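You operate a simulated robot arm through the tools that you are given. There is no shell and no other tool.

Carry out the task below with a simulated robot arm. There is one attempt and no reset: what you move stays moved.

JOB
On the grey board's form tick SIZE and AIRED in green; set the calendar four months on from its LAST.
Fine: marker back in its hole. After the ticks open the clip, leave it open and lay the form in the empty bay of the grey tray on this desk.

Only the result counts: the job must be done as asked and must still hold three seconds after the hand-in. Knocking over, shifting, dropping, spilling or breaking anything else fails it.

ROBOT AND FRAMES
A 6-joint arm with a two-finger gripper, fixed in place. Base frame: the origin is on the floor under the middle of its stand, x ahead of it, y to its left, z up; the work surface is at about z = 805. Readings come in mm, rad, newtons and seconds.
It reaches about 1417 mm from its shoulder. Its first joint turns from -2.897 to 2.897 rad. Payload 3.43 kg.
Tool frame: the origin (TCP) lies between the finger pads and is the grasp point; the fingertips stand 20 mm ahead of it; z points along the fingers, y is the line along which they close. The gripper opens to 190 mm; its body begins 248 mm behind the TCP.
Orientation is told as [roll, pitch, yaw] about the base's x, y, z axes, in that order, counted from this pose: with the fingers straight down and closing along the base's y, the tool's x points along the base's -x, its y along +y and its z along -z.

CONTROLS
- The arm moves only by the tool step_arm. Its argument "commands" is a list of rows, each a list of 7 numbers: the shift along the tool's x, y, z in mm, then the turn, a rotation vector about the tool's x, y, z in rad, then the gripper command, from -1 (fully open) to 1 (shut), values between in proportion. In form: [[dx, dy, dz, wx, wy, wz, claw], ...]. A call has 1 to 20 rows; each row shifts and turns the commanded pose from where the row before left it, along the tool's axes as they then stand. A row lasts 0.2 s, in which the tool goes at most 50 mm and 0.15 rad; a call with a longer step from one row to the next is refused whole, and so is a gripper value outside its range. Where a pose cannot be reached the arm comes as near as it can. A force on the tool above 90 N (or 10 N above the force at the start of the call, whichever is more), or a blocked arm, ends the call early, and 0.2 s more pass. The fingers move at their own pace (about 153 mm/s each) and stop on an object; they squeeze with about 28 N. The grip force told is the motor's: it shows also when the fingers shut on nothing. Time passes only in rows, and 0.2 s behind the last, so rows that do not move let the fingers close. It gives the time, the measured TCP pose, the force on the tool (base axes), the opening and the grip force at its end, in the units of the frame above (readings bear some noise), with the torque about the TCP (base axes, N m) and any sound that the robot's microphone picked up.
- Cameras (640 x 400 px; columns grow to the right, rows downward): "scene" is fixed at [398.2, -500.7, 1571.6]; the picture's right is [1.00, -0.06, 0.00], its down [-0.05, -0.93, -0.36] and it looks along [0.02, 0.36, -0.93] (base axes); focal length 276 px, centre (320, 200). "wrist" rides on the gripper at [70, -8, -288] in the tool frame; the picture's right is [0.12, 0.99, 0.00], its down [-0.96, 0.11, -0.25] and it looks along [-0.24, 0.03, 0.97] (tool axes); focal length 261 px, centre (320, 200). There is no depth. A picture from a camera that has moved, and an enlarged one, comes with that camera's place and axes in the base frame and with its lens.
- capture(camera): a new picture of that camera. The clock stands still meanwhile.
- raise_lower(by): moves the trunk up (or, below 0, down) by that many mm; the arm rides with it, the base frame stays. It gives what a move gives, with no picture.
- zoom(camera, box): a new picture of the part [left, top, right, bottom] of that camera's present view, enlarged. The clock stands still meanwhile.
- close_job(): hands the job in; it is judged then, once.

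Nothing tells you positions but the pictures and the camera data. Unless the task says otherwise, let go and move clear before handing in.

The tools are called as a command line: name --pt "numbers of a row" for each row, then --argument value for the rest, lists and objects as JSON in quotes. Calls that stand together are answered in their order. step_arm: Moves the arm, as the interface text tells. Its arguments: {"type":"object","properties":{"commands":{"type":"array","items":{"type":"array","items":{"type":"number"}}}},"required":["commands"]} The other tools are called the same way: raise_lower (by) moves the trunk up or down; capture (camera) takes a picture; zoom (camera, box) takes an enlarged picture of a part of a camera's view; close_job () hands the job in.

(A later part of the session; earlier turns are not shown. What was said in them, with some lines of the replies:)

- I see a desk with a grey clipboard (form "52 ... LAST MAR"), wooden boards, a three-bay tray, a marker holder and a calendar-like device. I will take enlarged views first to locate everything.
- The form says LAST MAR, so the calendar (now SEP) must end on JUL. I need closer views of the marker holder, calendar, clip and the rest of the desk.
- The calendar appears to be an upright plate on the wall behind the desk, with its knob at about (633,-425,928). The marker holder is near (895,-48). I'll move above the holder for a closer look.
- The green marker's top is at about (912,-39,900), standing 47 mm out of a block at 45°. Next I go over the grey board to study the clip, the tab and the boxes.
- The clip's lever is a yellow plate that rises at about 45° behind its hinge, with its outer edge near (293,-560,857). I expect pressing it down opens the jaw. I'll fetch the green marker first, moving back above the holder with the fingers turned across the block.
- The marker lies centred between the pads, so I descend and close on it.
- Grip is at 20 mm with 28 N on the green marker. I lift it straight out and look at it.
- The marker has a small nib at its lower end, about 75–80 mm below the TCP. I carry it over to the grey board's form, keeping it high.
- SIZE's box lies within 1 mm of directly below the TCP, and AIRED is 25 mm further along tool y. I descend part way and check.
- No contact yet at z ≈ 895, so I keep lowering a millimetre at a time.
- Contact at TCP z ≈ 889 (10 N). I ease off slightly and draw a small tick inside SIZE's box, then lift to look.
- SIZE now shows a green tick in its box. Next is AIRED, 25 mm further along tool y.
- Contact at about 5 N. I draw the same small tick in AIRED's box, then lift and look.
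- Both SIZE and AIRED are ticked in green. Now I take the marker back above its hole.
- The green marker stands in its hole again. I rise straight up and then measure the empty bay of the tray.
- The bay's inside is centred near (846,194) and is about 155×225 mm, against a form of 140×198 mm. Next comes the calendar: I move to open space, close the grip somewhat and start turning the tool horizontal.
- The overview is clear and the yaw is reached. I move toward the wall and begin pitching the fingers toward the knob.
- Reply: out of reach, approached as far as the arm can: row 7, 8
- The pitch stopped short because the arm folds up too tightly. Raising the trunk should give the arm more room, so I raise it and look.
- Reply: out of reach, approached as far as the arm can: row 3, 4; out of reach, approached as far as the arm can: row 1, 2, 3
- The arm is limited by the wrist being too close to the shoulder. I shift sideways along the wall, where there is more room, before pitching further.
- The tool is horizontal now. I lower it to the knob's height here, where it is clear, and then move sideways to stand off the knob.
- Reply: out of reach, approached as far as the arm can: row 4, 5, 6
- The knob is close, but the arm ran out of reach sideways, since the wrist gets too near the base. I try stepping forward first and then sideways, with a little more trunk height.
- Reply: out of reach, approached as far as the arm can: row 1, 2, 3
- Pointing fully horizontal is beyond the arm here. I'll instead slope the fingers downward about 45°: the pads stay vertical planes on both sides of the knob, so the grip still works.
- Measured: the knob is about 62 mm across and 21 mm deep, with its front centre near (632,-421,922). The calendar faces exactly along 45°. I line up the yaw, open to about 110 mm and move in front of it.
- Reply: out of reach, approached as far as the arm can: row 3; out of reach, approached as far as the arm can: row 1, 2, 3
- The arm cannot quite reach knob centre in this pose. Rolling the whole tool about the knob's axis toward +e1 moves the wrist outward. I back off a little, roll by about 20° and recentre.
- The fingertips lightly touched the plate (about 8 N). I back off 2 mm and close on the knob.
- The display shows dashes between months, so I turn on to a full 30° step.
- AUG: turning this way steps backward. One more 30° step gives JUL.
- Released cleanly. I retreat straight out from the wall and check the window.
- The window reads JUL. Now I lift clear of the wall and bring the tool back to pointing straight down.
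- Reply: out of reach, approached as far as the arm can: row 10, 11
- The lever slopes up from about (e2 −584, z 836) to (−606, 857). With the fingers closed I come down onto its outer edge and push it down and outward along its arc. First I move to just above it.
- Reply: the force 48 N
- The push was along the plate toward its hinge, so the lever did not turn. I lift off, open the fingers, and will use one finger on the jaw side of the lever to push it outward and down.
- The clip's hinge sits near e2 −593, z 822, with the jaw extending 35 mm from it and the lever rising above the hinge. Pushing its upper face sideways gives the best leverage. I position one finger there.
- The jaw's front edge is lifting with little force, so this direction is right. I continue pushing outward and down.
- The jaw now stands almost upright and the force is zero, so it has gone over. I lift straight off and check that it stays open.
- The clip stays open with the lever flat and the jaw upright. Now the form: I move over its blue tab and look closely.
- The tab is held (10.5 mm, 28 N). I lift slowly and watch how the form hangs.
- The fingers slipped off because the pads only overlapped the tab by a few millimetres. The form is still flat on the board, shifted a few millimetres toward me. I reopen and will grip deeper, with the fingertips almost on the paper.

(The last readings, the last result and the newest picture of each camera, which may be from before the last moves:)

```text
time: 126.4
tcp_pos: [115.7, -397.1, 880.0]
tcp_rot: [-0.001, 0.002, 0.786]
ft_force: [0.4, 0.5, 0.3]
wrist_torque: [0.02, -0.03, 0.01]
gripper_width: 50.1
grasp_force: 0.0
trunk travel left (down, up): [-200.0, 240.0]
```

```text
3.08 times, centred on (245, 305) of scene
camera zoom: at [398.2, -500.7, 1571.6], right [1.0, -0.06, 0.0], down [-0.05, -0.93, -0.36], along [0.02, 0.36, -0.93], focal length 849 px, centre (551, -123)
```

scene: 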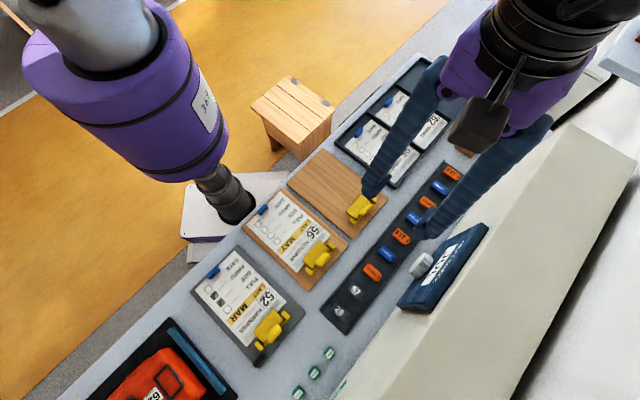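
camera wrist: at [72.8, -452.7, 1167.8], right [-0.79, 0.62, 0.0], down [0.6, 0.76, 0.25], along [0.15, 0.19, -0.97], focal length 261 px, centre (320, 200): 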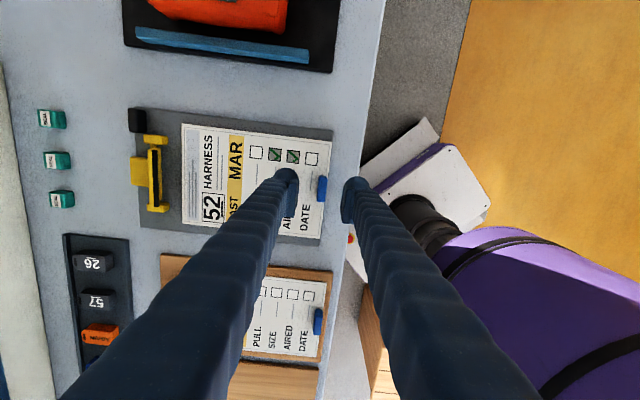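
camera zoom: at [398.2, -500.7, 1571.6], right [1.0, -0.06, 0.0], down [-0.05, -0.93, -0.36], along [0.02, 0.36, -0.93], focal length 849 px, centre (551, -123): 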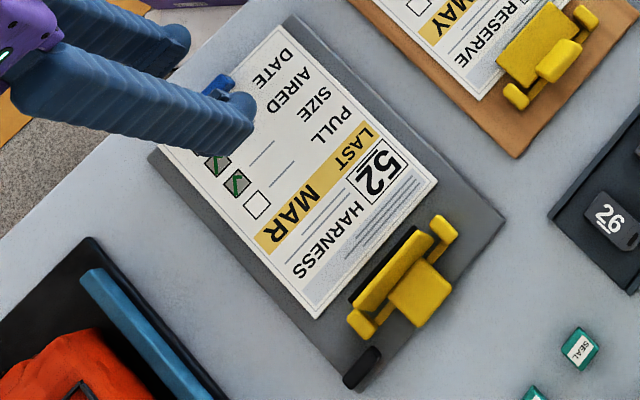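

step_arm --pt "-0.5 3.3 20 0 0 0 0.474" --pt "0 0 18 0 0 0 0.474" --pt "0 0 3 0 0 0 0.474" --pt "0 0 0 0 0 0 0.474"

step_arm --pt "0 0 1 0 0 0 0.474" --pt "0 0 1 0 0 0 0.474" --pt "0 0 0 0 0 0 0.474"

step_arm --pt "0 0 1 0 0 0 0.474" --pt "0 0 0 0 0 0 0.474"

step_arm --pt "0 0 1 0 0 0 0.474" --pt "0 0 0 0 0 0 0.474"

```text
time: 127.4
tcp_pos: [113.8, -393.2, 839.2]
tcp_rot: [-0.001, 0.002, 0.787]
ft_force: [0.2, 0.5, -0.3]
wrist_torque: [-0.05, -0.01, 0.0]
gripper_width: 50.0
grasp_force: 0.1
trunk travel left (down, up): [-200.0, 240.0]
```

```text
time: 128.2
tcp_pos: [115.1, -395.4, 837.7]
tcp_rot: [0.0, 0.003, 0.787]
ft_force: [0.3, -0.3, 0.0]
wrist_torque: [0.03, -0.05, 0.01]
gripper_width: 50.0
grasp_force: 0.0
trunk travel left (down, up): [-200.0, 240.0]
```

```text
time: 128.8
tcp_pos: [113.6, -394.8, 837.5]
tcp_rot: [0.0, 0.001, 0.788]
ft_force: [0.0, 0.0, -0.2]
wrist_torque: [0.03, -0.01, 0.0]
gripper_width: 50.3
grasp_force: 0.1
trunk travel left (down, up): [-200.0, 240.0]
```

```text
time: 129.4
tcp_pos: [114.3, -394.3, 835.1]
tcp_rot: [0.001, 0.001, 0.786]
ft_force: [0.0, 0.2, -0.1]
wrist_torque: [0.02, -0.02, 0.01]
gripper_width: 49.9
grasp_force: 0.1
trunk travel left (down, up): [-200.0, 240.0]
```

step_arm --pt "0 0 1 0 0 0 0.474" --pt "0 0 0 0 0 0 0.474"

step_arm --pt "0 0 1 0 0 0 0.474" --pt "0 0 0 0 0 0 0.474"

step_arm --pt "0 0 1 0 0 0 0.474" --pt "0 0 0 0 0 0 0.474"

zoom --camera "scene" --box '[180, 245, 240, 300]'

```text
time: 130.0
tcp_pos: [114.0, -393.7, 834.6]
tcp_rot: [0.0, 0.002, 0.786]
ft_force: [0.7, 0.0, 0.0]
wrist_torque: [-0.03, -0.04, -0.01]
gripper_width: 50.1
grasp_force: 0.0
trunk travel left (down, up): [-200.0, 240.0]
```

```text
time: 130.6
tcp_pos: [114.9, -394.6, 833.0]
tcp_rot: [0.0, 0.0, 0.787]
ft_force: [0.8, -0.7, 0.1]
wrist_torque: [0.03, 0.01, -0.02]
gripper_width: 50.1
grasp_force: 0.0
trunk travel left (down, up): [-200.0, 240.0]
```

```text
time: 131.2
tcp_pos: [114.4, -394.0, 832.7]
tcp_rot: [0.0, 0.002, 0.786]
ft_force: [-0.1, 0.9, -1.0]
wrist_torque: [0.01, 0.01, -0.04]
gripper_width: 49.8
grasp_force: 0.0
trunk travel left (down, up): [-200.0, 240.0]
```

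```text
7.27 times, centred on (210, 272) of scene
camera zoom: at [398.2, -500.7, 1571.6], right [1.0, -0.06, 0.0], down [-0.05, -0.93, -0.36], along [0.02, 0.36, -0.93], focal length 2007 px, centre (1120, -327)
```

zoom: 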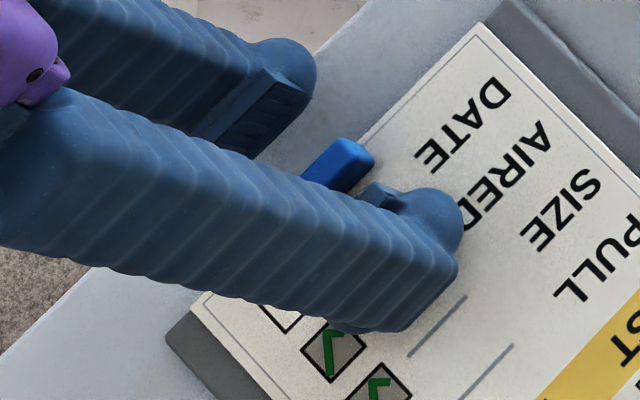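

step_arm --pt "0 0 1 0 0 0 0.474" --pt "0 0 0 0 0 0 0.474"

step_arm --pt "0 0 1 0 0 0 0.474" --pt "0 0 0 0 0 0 0.474"

step_arm --pt "0 0 1 0 0 0 0.474" --pt "0 0 0 0 0 0 0.474"

```text
time: 131.8
tcp_pos: [114.1, -393.7, 832.7]
tcp_rot: [0.001, 0.001, 0.787]
ft_force: [0.6, 0.8, 5.8]
wrist_torque: [-0.12, -0.15, 0.04]
gripper_width: 49.6
grasp_force: 0.2
trunk travel left (down, up): [-200.0, 240.0]
```

```text
time: 132.4
tcp_pos: [113.3, -395.3, 832.7]
tcp_rot: [-0.004, 0.005, 0.787]
ft_force: [-0.2, 1.1, 25.5]
wrist_torque: [-0.59, -0.7, 0.05]
gripper_width: 50.0
grasp_force: 0.0
trunk travel left (down, up): [-200.0, 240.0]
```

```text
time: 133.0
tcp_pos: [114.2, -394.7, 830.4]
tcp_rot: [-0.003, 0.003, 0.786]
ft_force: [-0.5, 0.2, 51.7]
wrist_torque: [-1.34, -1.38, 0.1]
gripper_width: 50.6
grasp_force: 0.3
trunk travel left (down, up): [-200.0, 240.0]
```

step_arm --pt "0 0 -3.2 0 0 0 0.474" --pt "0 0 0 0 0 0 0.474"

zoom --camera "wrist" --box '[260, 120, 380, 240]'

zoom --camera "scene" --box '[180, 240, 310, 370]'

```text
time: 133.6
tcp_pos: [114.0, -394.1, 831.2]
tcp_rot: [0.001, 0.002, 0.785]
ft_force: [0.4, -1.2, 1.1]
wrist_torque: [-0.05, -0.11, -0.04]
gripper_width: 50.8
grasp_force: 1.1
trunk travel left (down, up): [-200.0, 240.0]
```

```text
3.33 times, centred on (320, 180) of wrist
camera zoom: at [70.9, -449.5, 1119.4], right [-0.79, 0.62, 0.0], down [0.6, 0.76, 0.25], along [0.15, 0.19, -0.97], focal length 869 px, centre (320, 267)
```

zoom: 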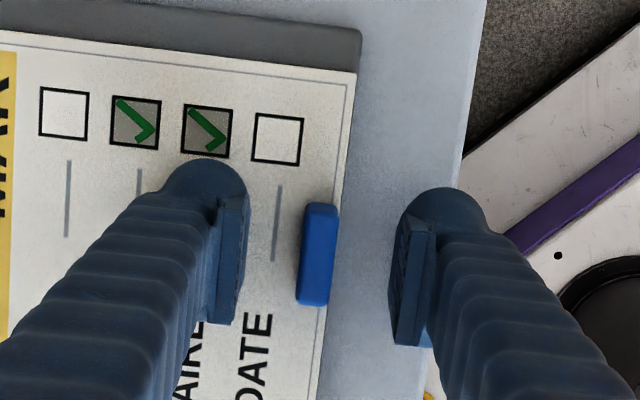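

```text
3.08 times, centred on (245, 305) of scene
camera zoom: at [398.2, -500.7, 1571.6], right [1.0, -0.06, 0.0], down [-0.05, -0.93, -0.36], along [0.02, 0.36, -0.93], focal length 849 px, centre (551, -123)
```

zoom: 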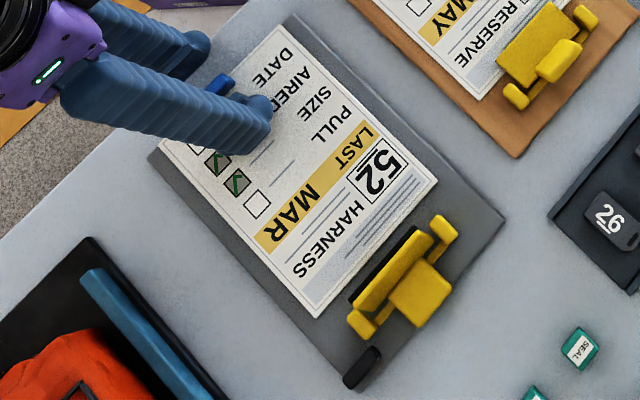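

step_arm --pt "0 0 -0.6 0 0 0 0.474" --pt "0 0 0 0 0 0 0.8" --pt "0 0 0 0 0 0 1" --pt "0 0 0 0 0 0 1" --pt "0 0 0 0 0 0 1"

step_arm --pt "0 0 -2 0 0 0 1" --pt "0 0 -2 0 0 0 1" --pt "0 0 -2 0 0 0 1" --pt "0 0 0 0 0 0 1"

zoom --camera "scene" --box '[180, 240, 310, 370]'

zoom --camera "wrist" --box '[150, 100, 390, 240]'

```text
time: 134.8
tcp_pos: [113.9, -394.0, 833.4]
tcp_rot: [-0.001, 0.001, 0.788]
ft_force: [0.3, -0.3, 0.3]
wrist_torque: [0.03, -0.02, 0.01]
gripper_width: 10.5
grasp_force: 27.6
trunk travel left (down, up): [-200.0, 240.0]
```

```text
time: 135.8
tcp_pos: [113.9, -393.4, 838.3]
tcp_rot: [-0.002, 0.005, 0.788]
ft_force: [0.0, 0.0, -0.4]
wrist_torque: [0.0, 0.04, -0.03]
gripper_width: 10.3
grasp_force: 27.8
trunk travel left (down, up): [-200.0, 240.0]
```

```text
3.08 times, centred on (245, 305) of scene
camera zoom: at [398.2, -500.7, 1571.6], right [1.0, -0.06, 0.0], down [-0.05, -0.93, -0.36], along [0.02, 0.36, -0.93], focal length 849 px, centre (551, -123)
```

zoom: 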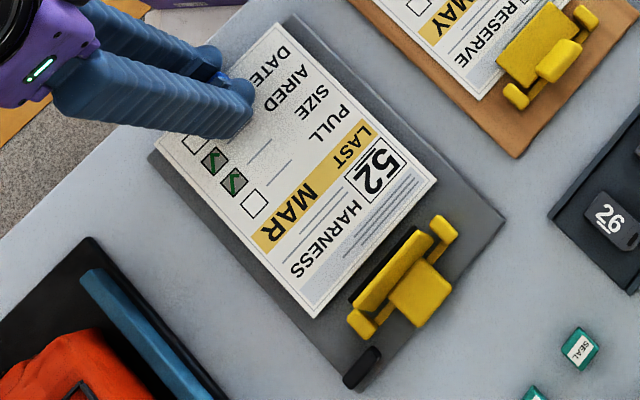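

```text
2.67 times, centred on (270, 170) of wrist
camera zoom: at [70.8, -449.7, 1127.1], right [-0.79, 0.62, 0.0], down [0.6, 0.76, 0.25], along [0.15, 0.19, -0.97], focal length 695 px, centre (453, 280)
```

zoom: 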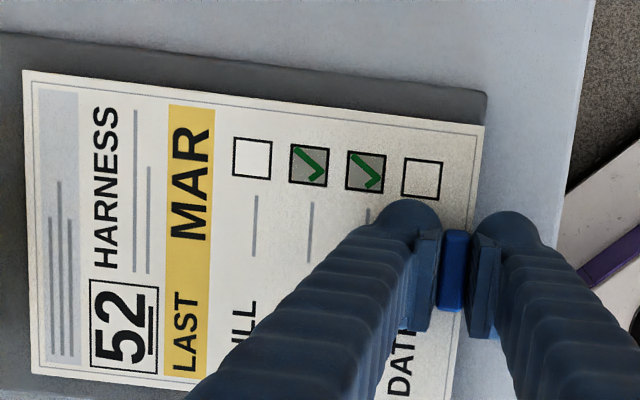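

step_arm --pt "0 0 -2 0 0 0 1" --pt "0 0 -2 0 0 0 1" --pt "0 0 -2 0 0 0 1" --pt "0 0 -2 0 0 0 1" --pt "0 0 0 0 0 0 1"

zoom --camera "scene" --box '[180, 240, 310, 370]'

zoom --camera "scene" --box '[260, 280, 300, 360]'

zoom --camera "wrist" --box '[150, 100, 390, 240]'

```text
time: 137.0
tcp_pos: [113.7, -393.7, 846.8]
tcp_rot: [0.001, 0.001, 0.789]
ft_force: [0.8, 0.0, -1.1]
wrist_torque: [0.0, 0.03, -0.02]
gripper_width: 10.6
grasp_force: 27.6
trunk travel left (down, up): [-200.0, 240.0]
```

```text
3.08 times, centred on (245, 305) of scene
camera zoom: at [398.2, -500.7, 1571.6], right [1.0, -0.06, 0.0], down [-0.05, -0.93, -0.36], along [0.02, 0.36, -0.93], focal length 849 px, centre (551, -123)
```

zoom: 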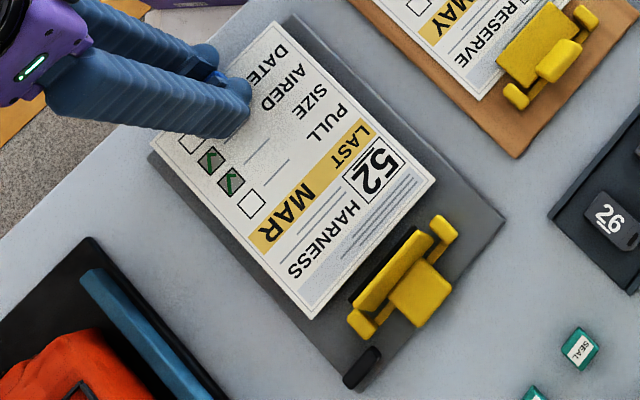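

```text
5.00 times, centred on (280, 320) of scene
camera zoom: at [398.2, -500.7, 1571.6], right [1.0, -0.06, 0.0], down [-0.05, -0.93, -0.36], along [0.02, 0.36, -0.93], focal length 1380 px, centre (520, -400)
```

zoom: 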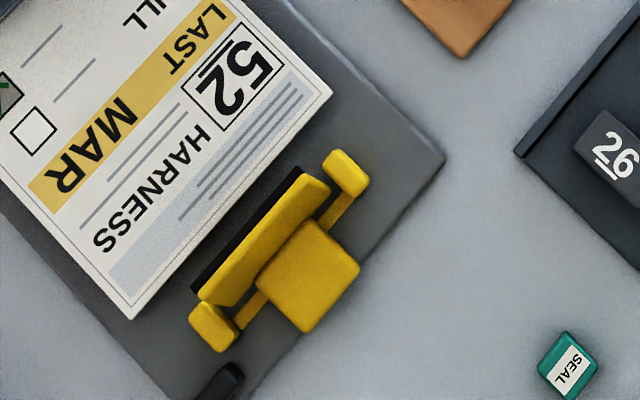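

```text
2.67 times, centred on (270, 170) of wrist
camera zoom: at [70.8, -449.8, 1134.8], right [-0.79, 0.62, 0.0], down [0.6, 0.76, 0.25], along [0.15, 0.19, -0.97], focal length 695 px, centre (453, 280)
```

zoom: 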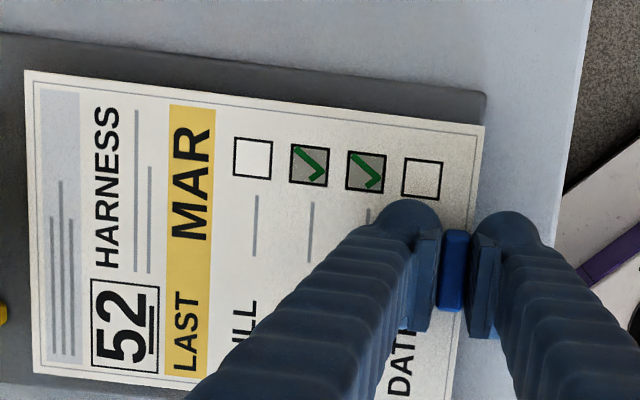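

The form now hangs level and moves rigidly with the gripper. I lift on gently, then move outward from the column and across toward the tray.

step_arm --pt "0 0 -3 0 0 0 1" --pt "0 0 -6 0 0 0 1" --pt "0 0 -9 0 0 0 1" --pt "0 0 -12 0 0 0 1" --pt "0 0 -14 0 0 0 1" --pt "0 0 -14 0 0 0 1" --pt "0 0 -14 0 0 0 1" --pt "0 0 -12 0 0 0 1" --pt "0 0 -9 0 0 0 1" --pt "0 0 -6 0 0 0 1" --pt "0 0 -3 0 0 0 1" --pt "0 0 0 0 0 0 1"

capture --camera "wrist"

capture --camera "scene"

```text
time: 139.6
tcp_pos: [113.2, -393.8, 948.4]
tcp_rot: [0.0, 0.001, 0.788]
ft_force: [0.0, -0.5, -0.9]
wrist_torque: [-0.01, -0.01, 0.04]
gripper_width: 10.2
grasp_force: 28.3
trunk travel left (down, up): [-200.0, 240.0]
```

```text
taken
camera wrist: at [70.7, -449.6, 1236.8], right [-0.79, 0.62, 0.0], down [0.6, 0.76, 0.25], along [0.15, 0.19, -0.97], focal length 261 px, centre (320, 200)
```

wrist: 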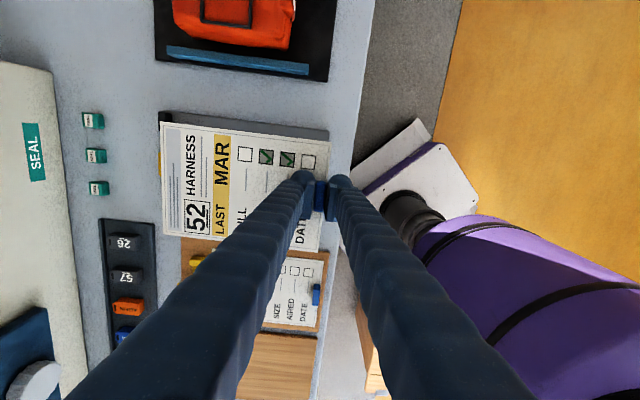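

```text
taken
```

scene: 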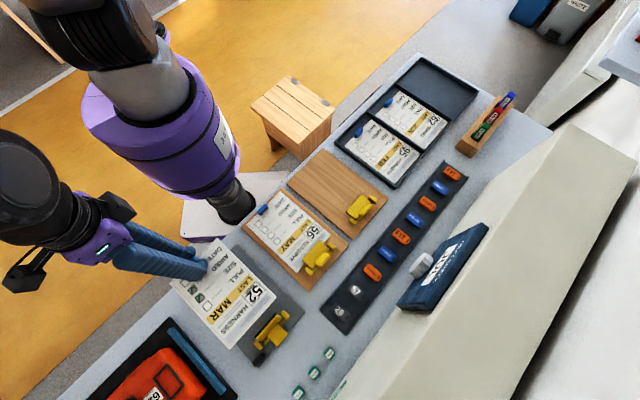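

step_arm --pt "0 -4 -3 0 0 0 1" --pt "0 -9 -5 0 0 0 1" --pt "-2 -15 -6 0 0 0 1" --pt "-6 -19 -6 0 0 0 1" --pt "-12 -20 -6 0 0 0 1" --pt "-18 -19 -5 0 0 0 1" --pt "-24 -16 -4 0 0 0 1" --pt "-28 -11 -3 0 0 0 1" --pt "-30 -6 -2 0 0 0 1" --pt "-30 -1 0 0 0 0 1" --pt "-30 0 0 0 0 0 1" --pt "-30 0 0 0 0 0 1" --pt "-28 0 0 0 0 0 1" --pt "-24 0 0 0 0 0 1" --pt "-18 0 0 0 0 0 1" --pt "-12 0 0 0 0 0 1" --pt "-6 0 0 0 0 0 1" --pt "0 0 0 0 0 0 1"

capture --camera "wrist"

capture --camera "scene"

```text
time: 143.4
tcp_pos: [410.0, -267.9, 987.9]
tcp_rot: [0.0, 0.001, 0.786]
ft_force: [-0.8, -0.2, -0.1]
wrist_torque: [-0.03, -0.01, -0.03]
gripper_width: 10.3
grasp_force: 27.9
trunk travel left (down, up): [-200.0, 240.0]
```

```text
taken
camera wrist: at [366.7, -323.1, 1276.1], right [-0.79, 0.62, 0.0], down [0.6, 0.76, 0.25], along [0.15, 0.19, -0.97], focal length 261 px, centre (320, 200)
```

wrist: 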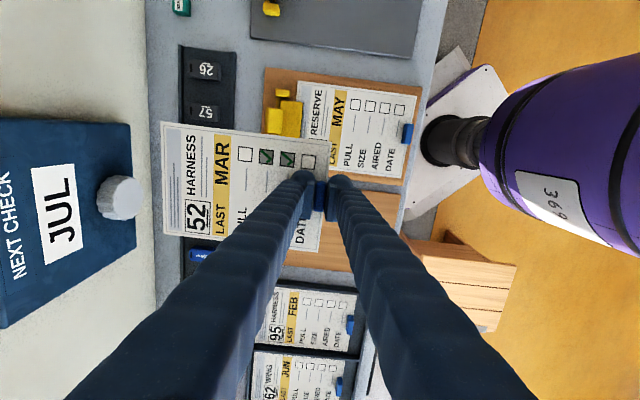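

```text
taken
```

scene: 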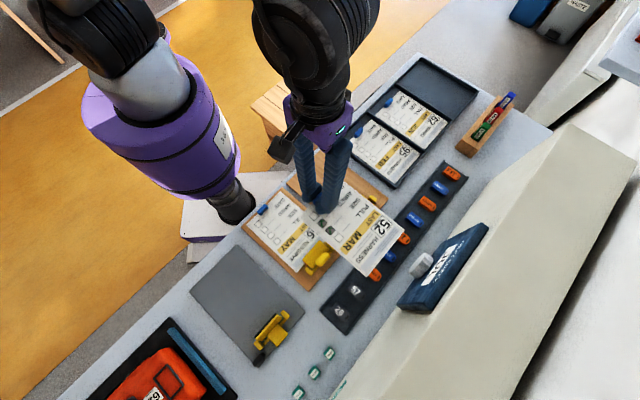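

step_arm --pt "-8 0 0 0 0 0 1" --pt "-16 0 0 0 0 0 1" --pt "-24 0 0 0 0 0 1" --pt "-32 0 0 0 0 0 1" --pt "-36 0 0 0 0 0 1" --pt "-36 2 0 0 0 0 1" --pt "-36 5 0 0 0 0 1" --pt "-36 9 0 0 0 0 1" --pt "-36 13 0 0 0 0 1" --pt "-36 15 0 0 0 0 1" --pt "-36 16 0 0 0 0 1" --pt "-36 15 0 0 0 0 1" --pt "-36 13 0 0 0 0 1" --pt "-32 10 0 0 0 0 1" --pt "-24 7 0 0 0 0 1" --pt "-16 4 0 0 0 0 1" --pt "-8 1 0 0 0 0 1" --pt "0 0 0 0 0 0 1"

capture --camera "wrist"

capture --camera "scene"

```text
time: 147.2
tcp_pos: [674.5, 153.6, 987.1]
tcp_rot: [0.0, 0.001, 0.787]
ft_force: [-0.4, 0.3, -0.2]
wrist_torque: [0.03, 0.01, 0.02]
gripper_width: 10.5
grasp_force: 28.3
trunk travel left (down, up): [-200.0, 240.0]
```

```text
taken
camera wrist: at [631.1, 97.5, 1275.7], right [-0.79, 0.62, 0.0], down [0.6, 0.76, 0.25], along [0.15, 0.19, -0.97], focal length 261 px, centre (320, 200)
```

wrist: 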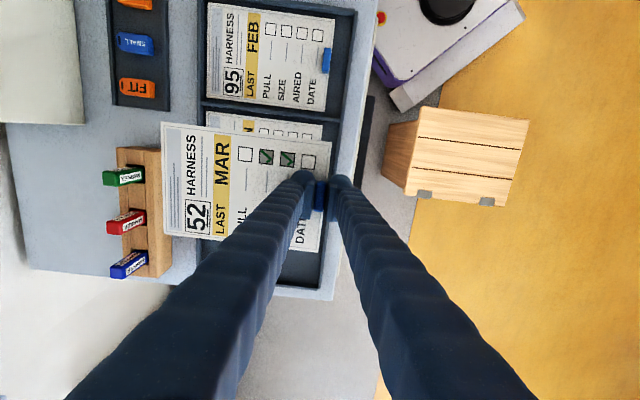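

```text
taken
```

scene: 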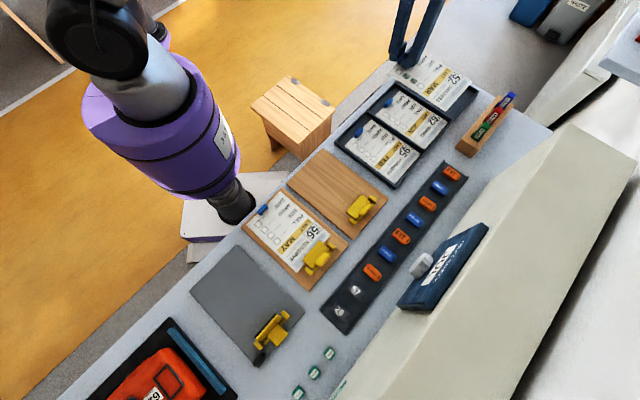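

step_arm --pt "-8 0 0 0 0 0 1" --pt "-16 0 0 0 0 0 1" --pt "-24 0 0 0 0 0 1" --pt "-28 0 0 0 0 0 1" --pt "-28 0 0 0 0 0 1" --pt "-20 0 0 0 0 0 1" --pt "-12 0 0 0 0 0 1" --pt "-6 0 0 0 0 0 1" --pt "0 0 0 0 0 0 1"

capture --camera "wrist"

zoom --camera "wrist" --box '[140, 60, 380, 280]'

zoom --camera "scene" --box '[370, 20, 510, 160]'

```text
time: 149.2
tcp_pos: [773.9, 253.7, 986.0]
tcp_rot: [0.0, 0.003, 0.788]
ft_force: [-0.4, -0.5, 0.4]
wrist_torque: [0.0, 0.02, 0.0]
gripper_width: 10.1
grasp_force: 27.6
trunk travel left (down, up): [-200.0, 240.0]
```

```text
taken
camera wrist: at [731.4, 198.2, 1274.4], right [-0.79, 0.62, 0.0], down [0.6, 0.76, 0.25], along [0.15, 0.19, -0.97], focal length 261 px, centre (320, 200)
```

wrist: 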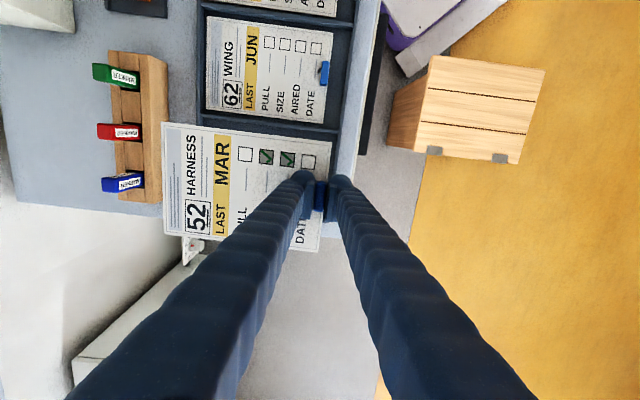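

```text
1.82 times, centred on (260, 170) of wrist
camera zoom: at [731.4, 198.2, 1274.4], right [-0.79, 0.62, 0.0], down [0.6, 0.76, 0.25], along [0.15, 0.19, -0.97], focal length 474 px, centre (429, 254)
```

zoom: 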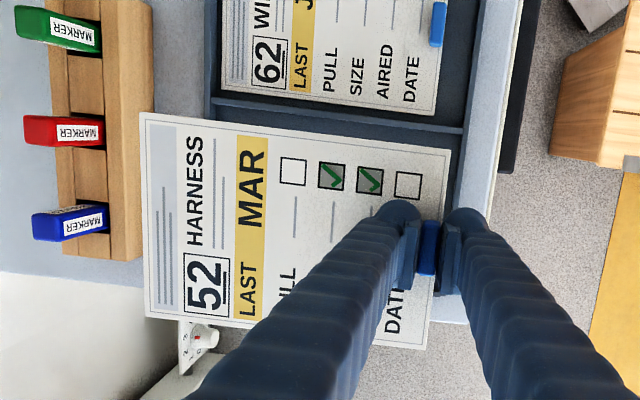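

```text
2.86 times, centred on (440, 90) of scene
camera zoom: at [398.2, -500.7, 1571.6], right [1.0, -0.06, 0.0], down [-0.05, -0.93, -0.36], along [0.02, 0.36, -0.93], focal length 788 px, centre (-23, 514)
```

zoom: 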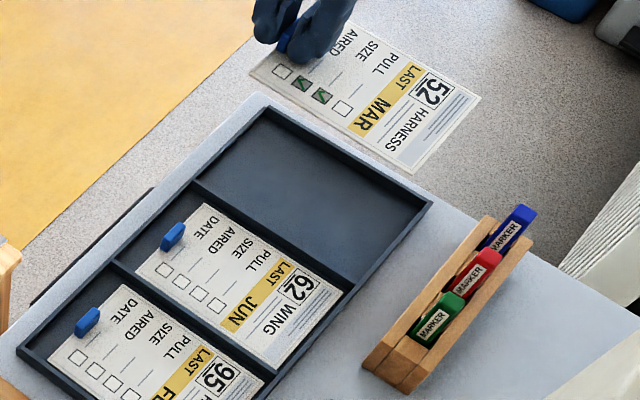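

The form hangs over the empty bay; I estimate gaps of 5–10 mm across and about 16 mm lengthwise. The outer finger needs room from the tray rim, so I shift the form 8 mm toward the wall side and lower part way.

step_arm --pt "0.5 -2 4 0 0 0 1" --pt "0.5 -3 10 0 0 0 1" --pt "0.5 -3 16 0 0 0 1" --pt "0 0 18 0 0 0 1" --pt "0 0 18 0 0 0 1" --pt "0 0 14 0 0 0 1" --pt "0 0 8 0 0 0 1" --pt "0 0 4 0 0 0 1" --pt "0 0 0 0 0 0 1"

zoom --camera "wrist" --box '[140, 80, 380, 280]'

zoom --camera "scene" --box '[380, 30, 490, 140]'

```text
time: 151.2
tcp_pos: [778.0, 246.4, 894.3]
tcp_rot: [0.0, 0.003, 0.788]
ft_force: [-0.7, 0.5, -1.1]
wrist_torque: [-0.01, 0.0, 0.02]
gripper_width: 10.3
grasp_force: 27.9
trunk travel left (down, up): [-200.0, 240.0]
```

```text
2.00 times, centred on (260, 180) of wrist
camera zoom: at [735.3, 191.0, 1182.6], right [-0.79, 0.62, 0.0], down [0.6, 0.76, 0.25], along [0.15, 0.19, -0.97], focal length 521 px, centre (440, 240)
```

zoom: 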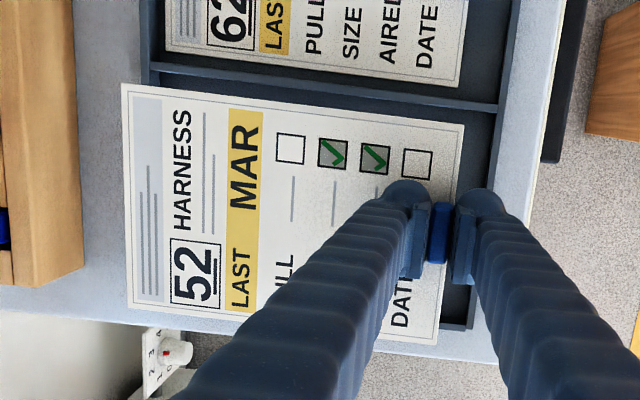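

```text
3.64 times, centred on (435, 85) of scene
camera zoom: at [398.2, -500.7, 1571.6], right [1.0, -0.06, 0.0], down [-0.05, -0.93, -0.36], along [0.02, 0.36, -0.93], focal length 1003 px, centre (-98, 618)
```

zoom: 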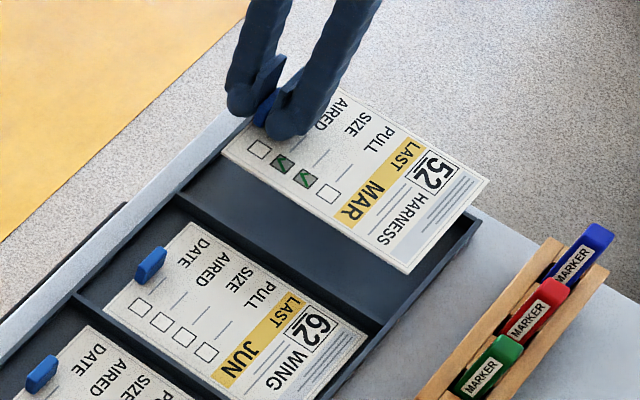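

step_arm --pt "0.7 -1.5 4 0 0 0 1" --pt "0.7 -1.5 8 0 0 0 1" --pt "0 0 12 0 0 0 1" --pt "0 0 12 0 0 0 1" --pt "0 0 8 0 0 0 1" --pt "0 0 4 0 0 0 1" --pt "0 0 0 0 0 0 1"

zoom --camera "wrist" --box '[140, 80, 380, 280]'

zoom --camera "scene" --box '[380, 30, 490, 140]'

```text
time: 152.8
tcp_pos: [781.1, 243.3, 846.3]
tcp_rot: [-0.001, 0.004, 0.787]
ft_force: [0.0, -0.2, -0.8]
wrist_torque: [0.02, 0.0, -0.04]
gripper_width: 10.6
grasp_force: 28.4
trunk travel left (down, up): [-200.0, 240.0]
```

```text
2.00 times, centred on (260, 180) of wrist
camera zoom: at [736.8, 187.4, 1134.6], right [-0.79, 0.62, 0.0], down [0.6, 0.76, 0.24], along [0.15, 0.19, -0.97], focal length 521 px, centre (440, 240)
```

zoom: 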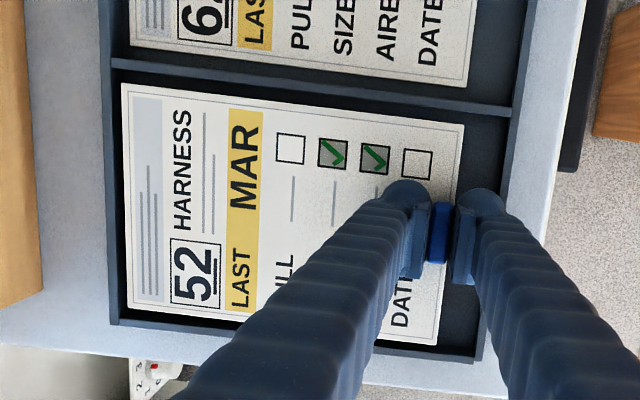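

```text
3.64 times, centred on (435, 85) of scene
camera zoom: at [398.2, -500.7, 1571.6], right [1.0, -0.06, 0.0], down [-0.05, -0.93, -0.36], along [0.02, 0.36, -0.93], focal length 1003 px, centre (-98, 618)
```

zoom: 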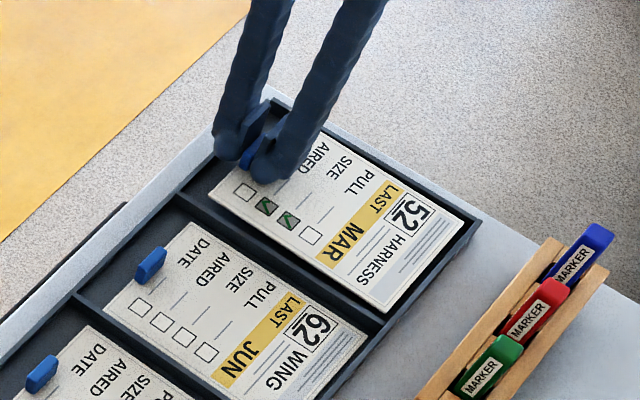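

step_arm --pt "-1 0 4 0 0 0 1" --pt "0 0 4 0 0 0 1" --pt "0 0 4 0 0 0 1" --pt "0 0 0 0 0 0 1"

zoom --camera "wrist" --box '[140, 80, 380, 280]'

zoom --camera "scene" --box '[390, 50, 490, 130]'

```text
time: 153.8
tcp_pos: [780.3, 244.2, 834.7]
tcp_rot: [0.0, 0.003, 0.786]
ft_force: [-0.7, -0.1, -0.3]
wrist_torque: [0.03, 0.03, 0.02]
gripper_width: 10.3
grasp_force: 27.4
trunk travel left (down, up): [-200.0, 240.0]
```

```text
2.00 times, centred on (260, 180) of wrist
camera zoom: at [737.5, 188.5, 1122.7], right [-0.79, 0.62, 0.0], down [0.6, 0.76, 0.25], along [0.15, 0.19, -0.97], focal length 521 px, centre (440, 240)
```

zoom: 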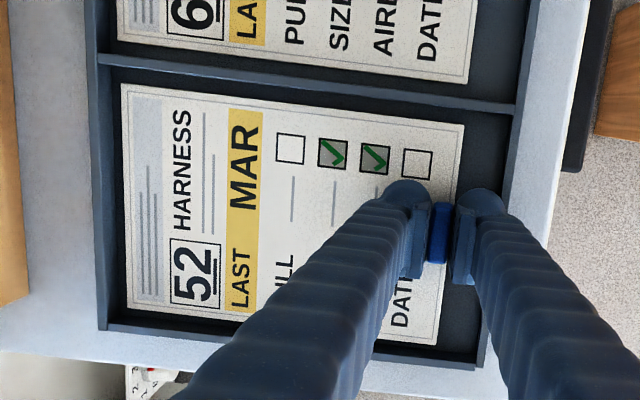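

```text
5.00 times, centred on (440, 90) of scene
camera zoom: at [398.2, -500.7, 1571.6], right [1.0, -0.06, 0.0], down [-0.05, -0.93, -0.36], along [0.02, 0.36, -0.93], focal length 1380 px, centre (-280, 750)
```

zoom: 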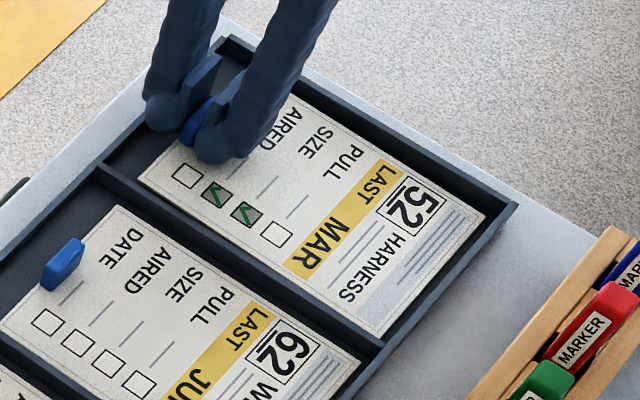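

step_arm --pt "0 0 1.5 0 0 0 1" --pt "0 0 1 0 0 0 1" --pt "0 0 0 0 0 0 1"

step_arm --pt "0 0 1 0 0 0 1" --pt "0 0 0 0 0 0 1"

```text
time: 154.6
tcp_pos: [780.3, 244.3, 832.0]
tcp_rot: [0.001, 0.001, 0.788]
ft_force: [0.1, -0.3, 0.4]
wrist_torque: [0.0, 0.02, -0.02]
gripper_width: 10.5
grasp_force: 28.3
trunk travel left (down, up): [-200.0, 240.0]
```

```text
time: 155.2
tcp_pos: [780.0, 244.2, 830.7]
tcp_rot: [0.0, 0.001, 0.788]
ft_force: [0.5, 0.0, 0.9]
wrist_torque: [-0.01, 0.0, 0.02]
gripper_width: 10.0
grasp_force: 28.4
trunk travel left (down, up): [-200.0, 240.0]
```

step_arm --pt "0 0 1 0 0 0 1" --pt "0 0 0 0 0 0 1"

zoom --camera "wrist" --box '[140, 80, 380, 280]'

```text
time: 155.8
tcp_pos: [779.9, 243.6, 830.2]
tcp_rot: [0.0, 0.002, 0.788]
ft_force: [-0.6, -0.3, -1.0]
wrist_torque: [-0.05, 0.03, -0.01]
gripper_width: 10.2
grasp_force: 28.1
trunk travel left (down, up): [-200.0, 240.0]
```

```text
2.00 times, centred on (260, 180) of wrist
camera zoom: at [737.2, 188.8, 1118.0], right [-0.79, 0.62, 0.0], down [0.6, 0.76, 0.25], along [0.15, 0.19, -0.97], focal length 521 px, centre (440, 240)
```

zoom: 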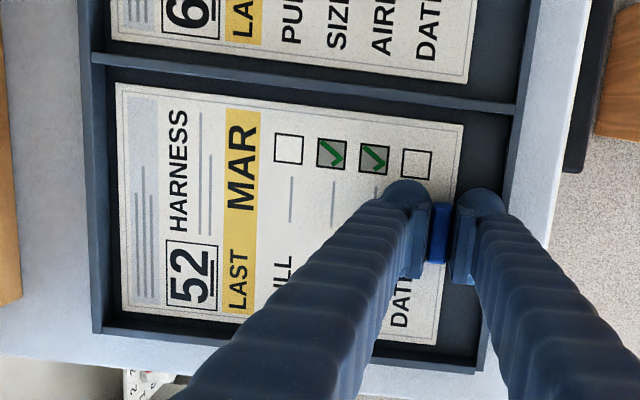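

step_arm --pt "0 0 1 0 0 0 1" --pt "0 0 0 0 0 0 1"

step_arm --pt "0 0 1 0 0 0 1" --pt "0 0 0 0 0 0 1"

zoom --camera "wrist" --box '[140, 80, 380, 280]'

zoom --camera "scene" --box '[390, 50, 490, 130]'

```text
time: 156.4
tcp_pos: [779.6, 243.6, 829.5]
tcp_rot: [-0.001, 0.003, 0.787]
ft_force: [0.0, 0.1, 5.8]
wrist_torque: [0.01, 0.03, 0.0]
gripper_width: 10.6
grasp_force: 27.4
trunk travel left (down, up): [-200.0, 240.0]
```

```text
time: 157.0
tcp_pos: [779.7, 244.9, 829.6]
tcp_rot: [-0.003, -0.001, 0.786]
ft_force: [0.5, 1.4, 15.2]
wrist_torque: [-0.04, 0.09, -0.03]
gripper_width: 10.3
grasp_force: 29.0
trunk travel left (down, up): [-200.0, 240.0]
```

```text
2.00 times, centred on (260, 180) of wrist
camera zoom: at [736.7, 188.4, 1117.2], right [-0.79, 0.62, 0.0], down [0.6, 0.76, 0.25], along [0.15, 0.19, -0.97], focal length 521 px, centre (440, 240)
```

zoom: 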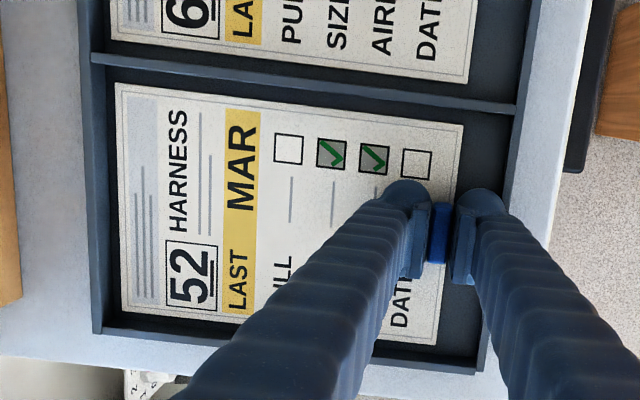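

```text
5.00 times, centred on (440, 90) of scene
camera zoom: at [398.2, -500.7, 1571.6], right [1.0, -0.06, 0.0], down [-0.05, -0.93, -0.36], along [0.02, 0.36, -0.93], focal length 1380 px, centre (-280, 750)
```

zoom: 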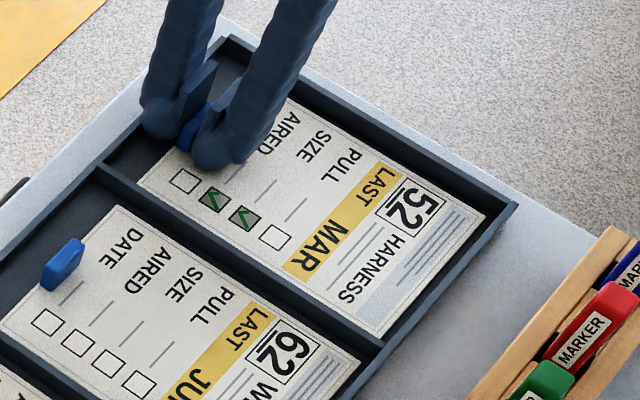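

The form rests on the bay floor. I ease the pressure, open the fingers only slightly so as not to touch the rim, and rise straight up.

step_arm --pt "0 0 -1.3 0 0 0 1" --pt "0 0 0 0 0 0 1"

step_arm --pt "0 0 0 0 0 0 0.87" --pt "0 0 0 0 0 0 0.85" --pt "0 0 0 0 0 0 0.85" --pt "0 0 0 0 0 0 0.85"

zoom --camera "wrist" --box '[140, 80, 380, 280]'

```text
time: 157.6
tcp_pos: [780.2, 243.8, 828.9]
tcp_rot: [0.0, 0.001, 0.788]
ft_force: [1.8, 1.2, 8.3]
wrist_torque: [0.09, -0.11, 0.04]
gripper_width: 10.7
grasp_force: 28.1
trunk travel left (down, up): [-200.0, 240.0]
```

```text
time: 158.6
tcp_pos: [779.2, 244.1, 829.4]
tcp_rot: [0.0, 0.001, 0.787]
ft_force: [-0.4, -0.3, -0.4]
wrist_torque: [0.0, 0.01, -0.05]
gripper_width: 14.4
grasp_force: 0.0
trunk travel left (down, up): [-200.0, 240.0]
```

```text
2.00 times, centred on (260, 180) of wrist
camera zoom: at [737.3, 188.6, 1117.2], right [-0.79, 0.62, 0.0], down [0.6, 0.76, 0.25], along [0.15, 0.19, -0.97], focal length 521 px, centre (440, 240)
```

zoom: 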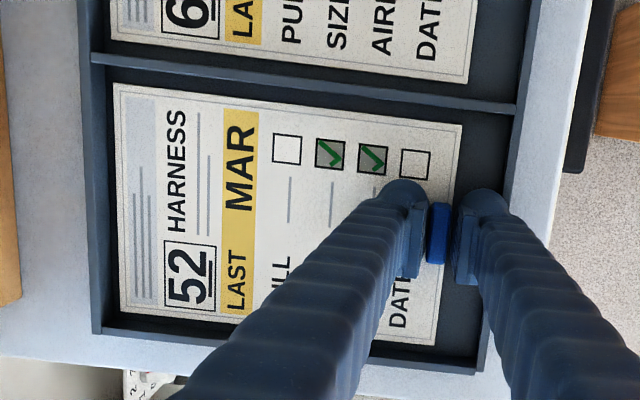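

Released, with the fingers clear of the tab. I rise straight up slowly.

step_arm --pt "0 0 -3 0 0 0 0.85" --pt "0 0 -5 0 0 0 0.85" --pt "0 0 -8 0 0 0 0.83" --pt "0 0 -20 0 0 0 0.8" --pt "0 0 -40 0 0 0 0.8" --pt "0 0 -45 0 0 0 0.8" --pt "0 0 -45 0 0 0 0.8" --pt "0 0 -45 0 0 0 0.8" --pt "0 0 0 0 0 0 0.8"

capture --camera "scene"

zoom --camera "scene" --box '[330, 45, 530, 195]'

capture --camera "wrist"

```text
time: 160.6
tcp_pos: [781.2, 244.1, 1040.0]
tcp_rot: [0.0, 0.003, 0.787]
ft_force: [-0.2, 0.3, 0.1]
wrist_torque: [-0.01, 0.0, 0.01]
gripper_width: 19.0
grasp_force: 0.1
trunk travel left (down, up): [-200.0, 240.0]
```

```text
taken
```

scene: 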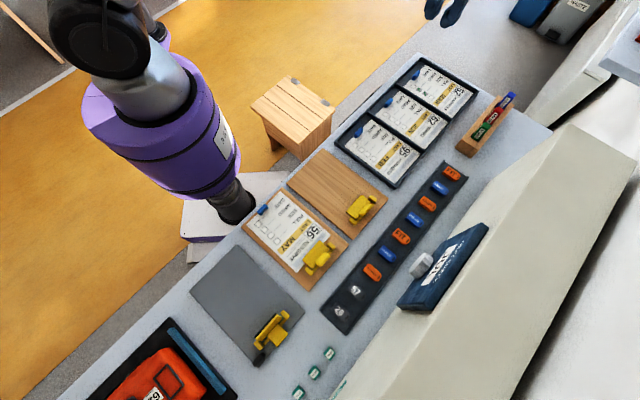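

```text
2.67 times, centred on (430, 120) of scene
camera zoom: at [398.2, -500.7, 1571.6], right [1.0, -0.06, 0.0], down [-0.05, -0.93, -0.36], along [0.02, 0.36, -0.93], focal length 736 px, centre (27, 413)
```

zoom: 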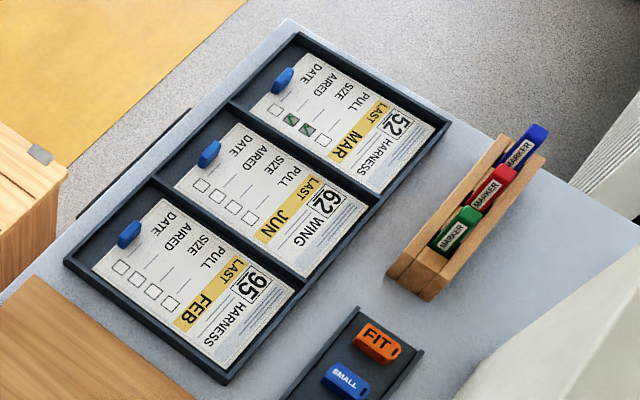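

```text
taken
camera wrist: at [737.6, 188.2, 1327.8], right [-0.79, 0.62, 0.0], down [0.6, 0.76, 0.24], along [0.15, 0.19, -0.97], focal length 261 px, centre (320, 200)
```

wrist: 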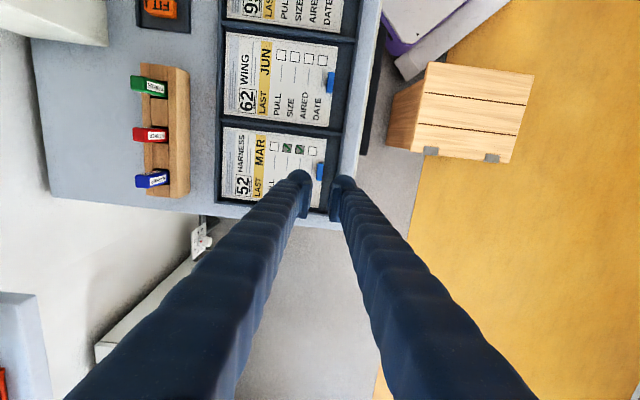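

The form lies flat in the third bay like its neighbours. I make a final check of the ticks, calendar, clip and marker.

zoom --camera "scene" --box '[410, 60, 480, 120]'

zoom --camera "scene" --box '[390, 210, 500, 320]'

zoom --camera "scene" --box '[180, 240, 310, 370]'

zoom --camera "scene" --box '[450, 80, 530, 160]'

```text
6.67 times, centred on (445, 90) of scene
camera zoom: at [398.2, -500.7, 1571.6], right [1.0, -0.06, 0.0], down [-0.05, -0.93, -0.36], along [0.02, 0.36, -0.93], focal length 1840 px, centre (-513, 933)
```

zoom: 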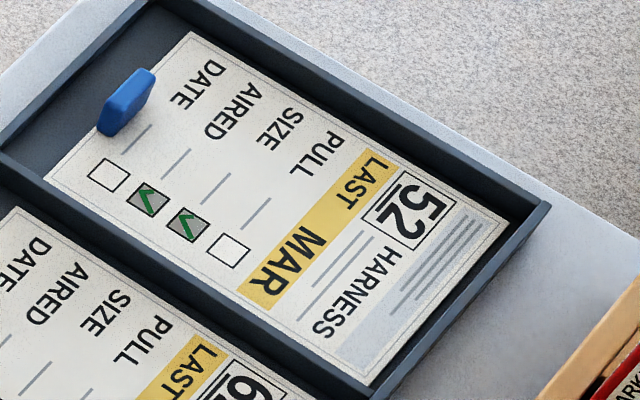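

```text
3.64 times, centred on (445, 265) of scene
camera zoom: at [398.2, -500.7, 1571.6], right [1.0, -0.06, 0.0], down [-0.05, -0.93, -0.36], along [0.02, 0.36, -0.93], focal length 1003 px, centre (-134, -36)
```

zoom: 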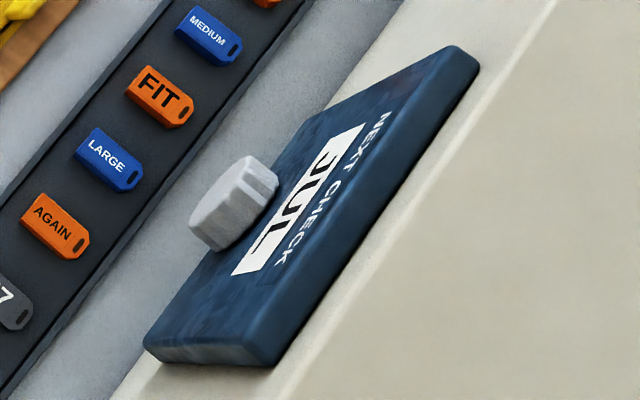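

```text
3.08 times, centred on (245, 305) of scene
camera zoom: at [398.2, -500.7, 1571.6], right [1.0, -0.06, 0.0], down [-0.05, -0.93, -0.36], along [0.02, 0.36, -0.93], focal length 849 px, centre (551, -123)
```

zoom: 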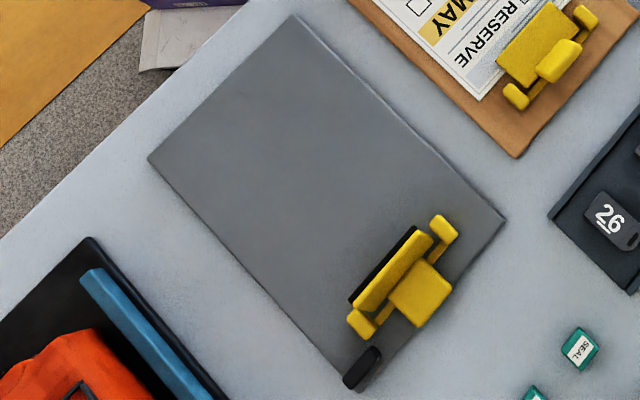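

```text
5.00 times, centred on (490, 120) of scene
camera zoom: at [398.2, -500.7, 1571.6], right [1.0, -0.06, 0.0], down [-0.05, -0.93, -0.36], along [0.02, 0.36, -0.93], focal length 1380 px, centre (-530, 600)
```

zoom: 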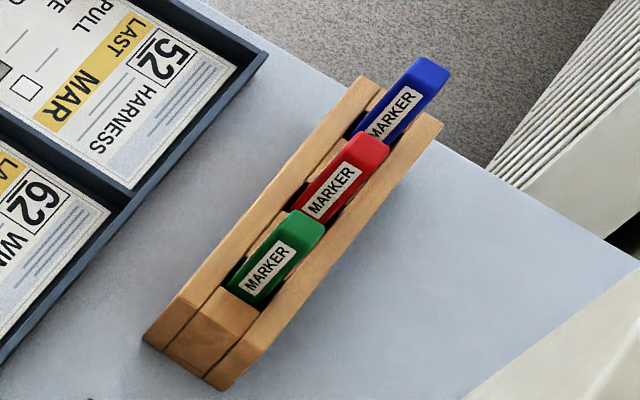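

Everything checks out: SIZE and AIRED are ticked in green, the calendar reads JUL, and the clip is open. The marker is in its hole, the form lies in the empty bay, and the gripper is clear. I hand in the job.

close_job

```text
The job is handed in.
```

The job is done and handed in; I have no verdict on it yet. My last camera check, just before handing in, showed:

- **Form:** SIZE and AIRED are ticked in green, and the other two boxes are still empty.
- **Calendar:** it reads JUL, four months on from the form's LAST of MAR.
- **Marker:** the green marker is back in its hole.
- **Clip:** it stays open on the grey board.
- **Tray:** the form lies flat in the bay that was empty.

- **First clip attempt:** my first push was in the wrong direction and may have shifted the grey board by 1–2 mm. I then opened the clip with a different push.
- **First lift of the form:** the gripper slipped off the tab and the form slid about 9 mm along the board. It stayed flat, and the second lift held.

I saw nothing else knocked over or out of place.
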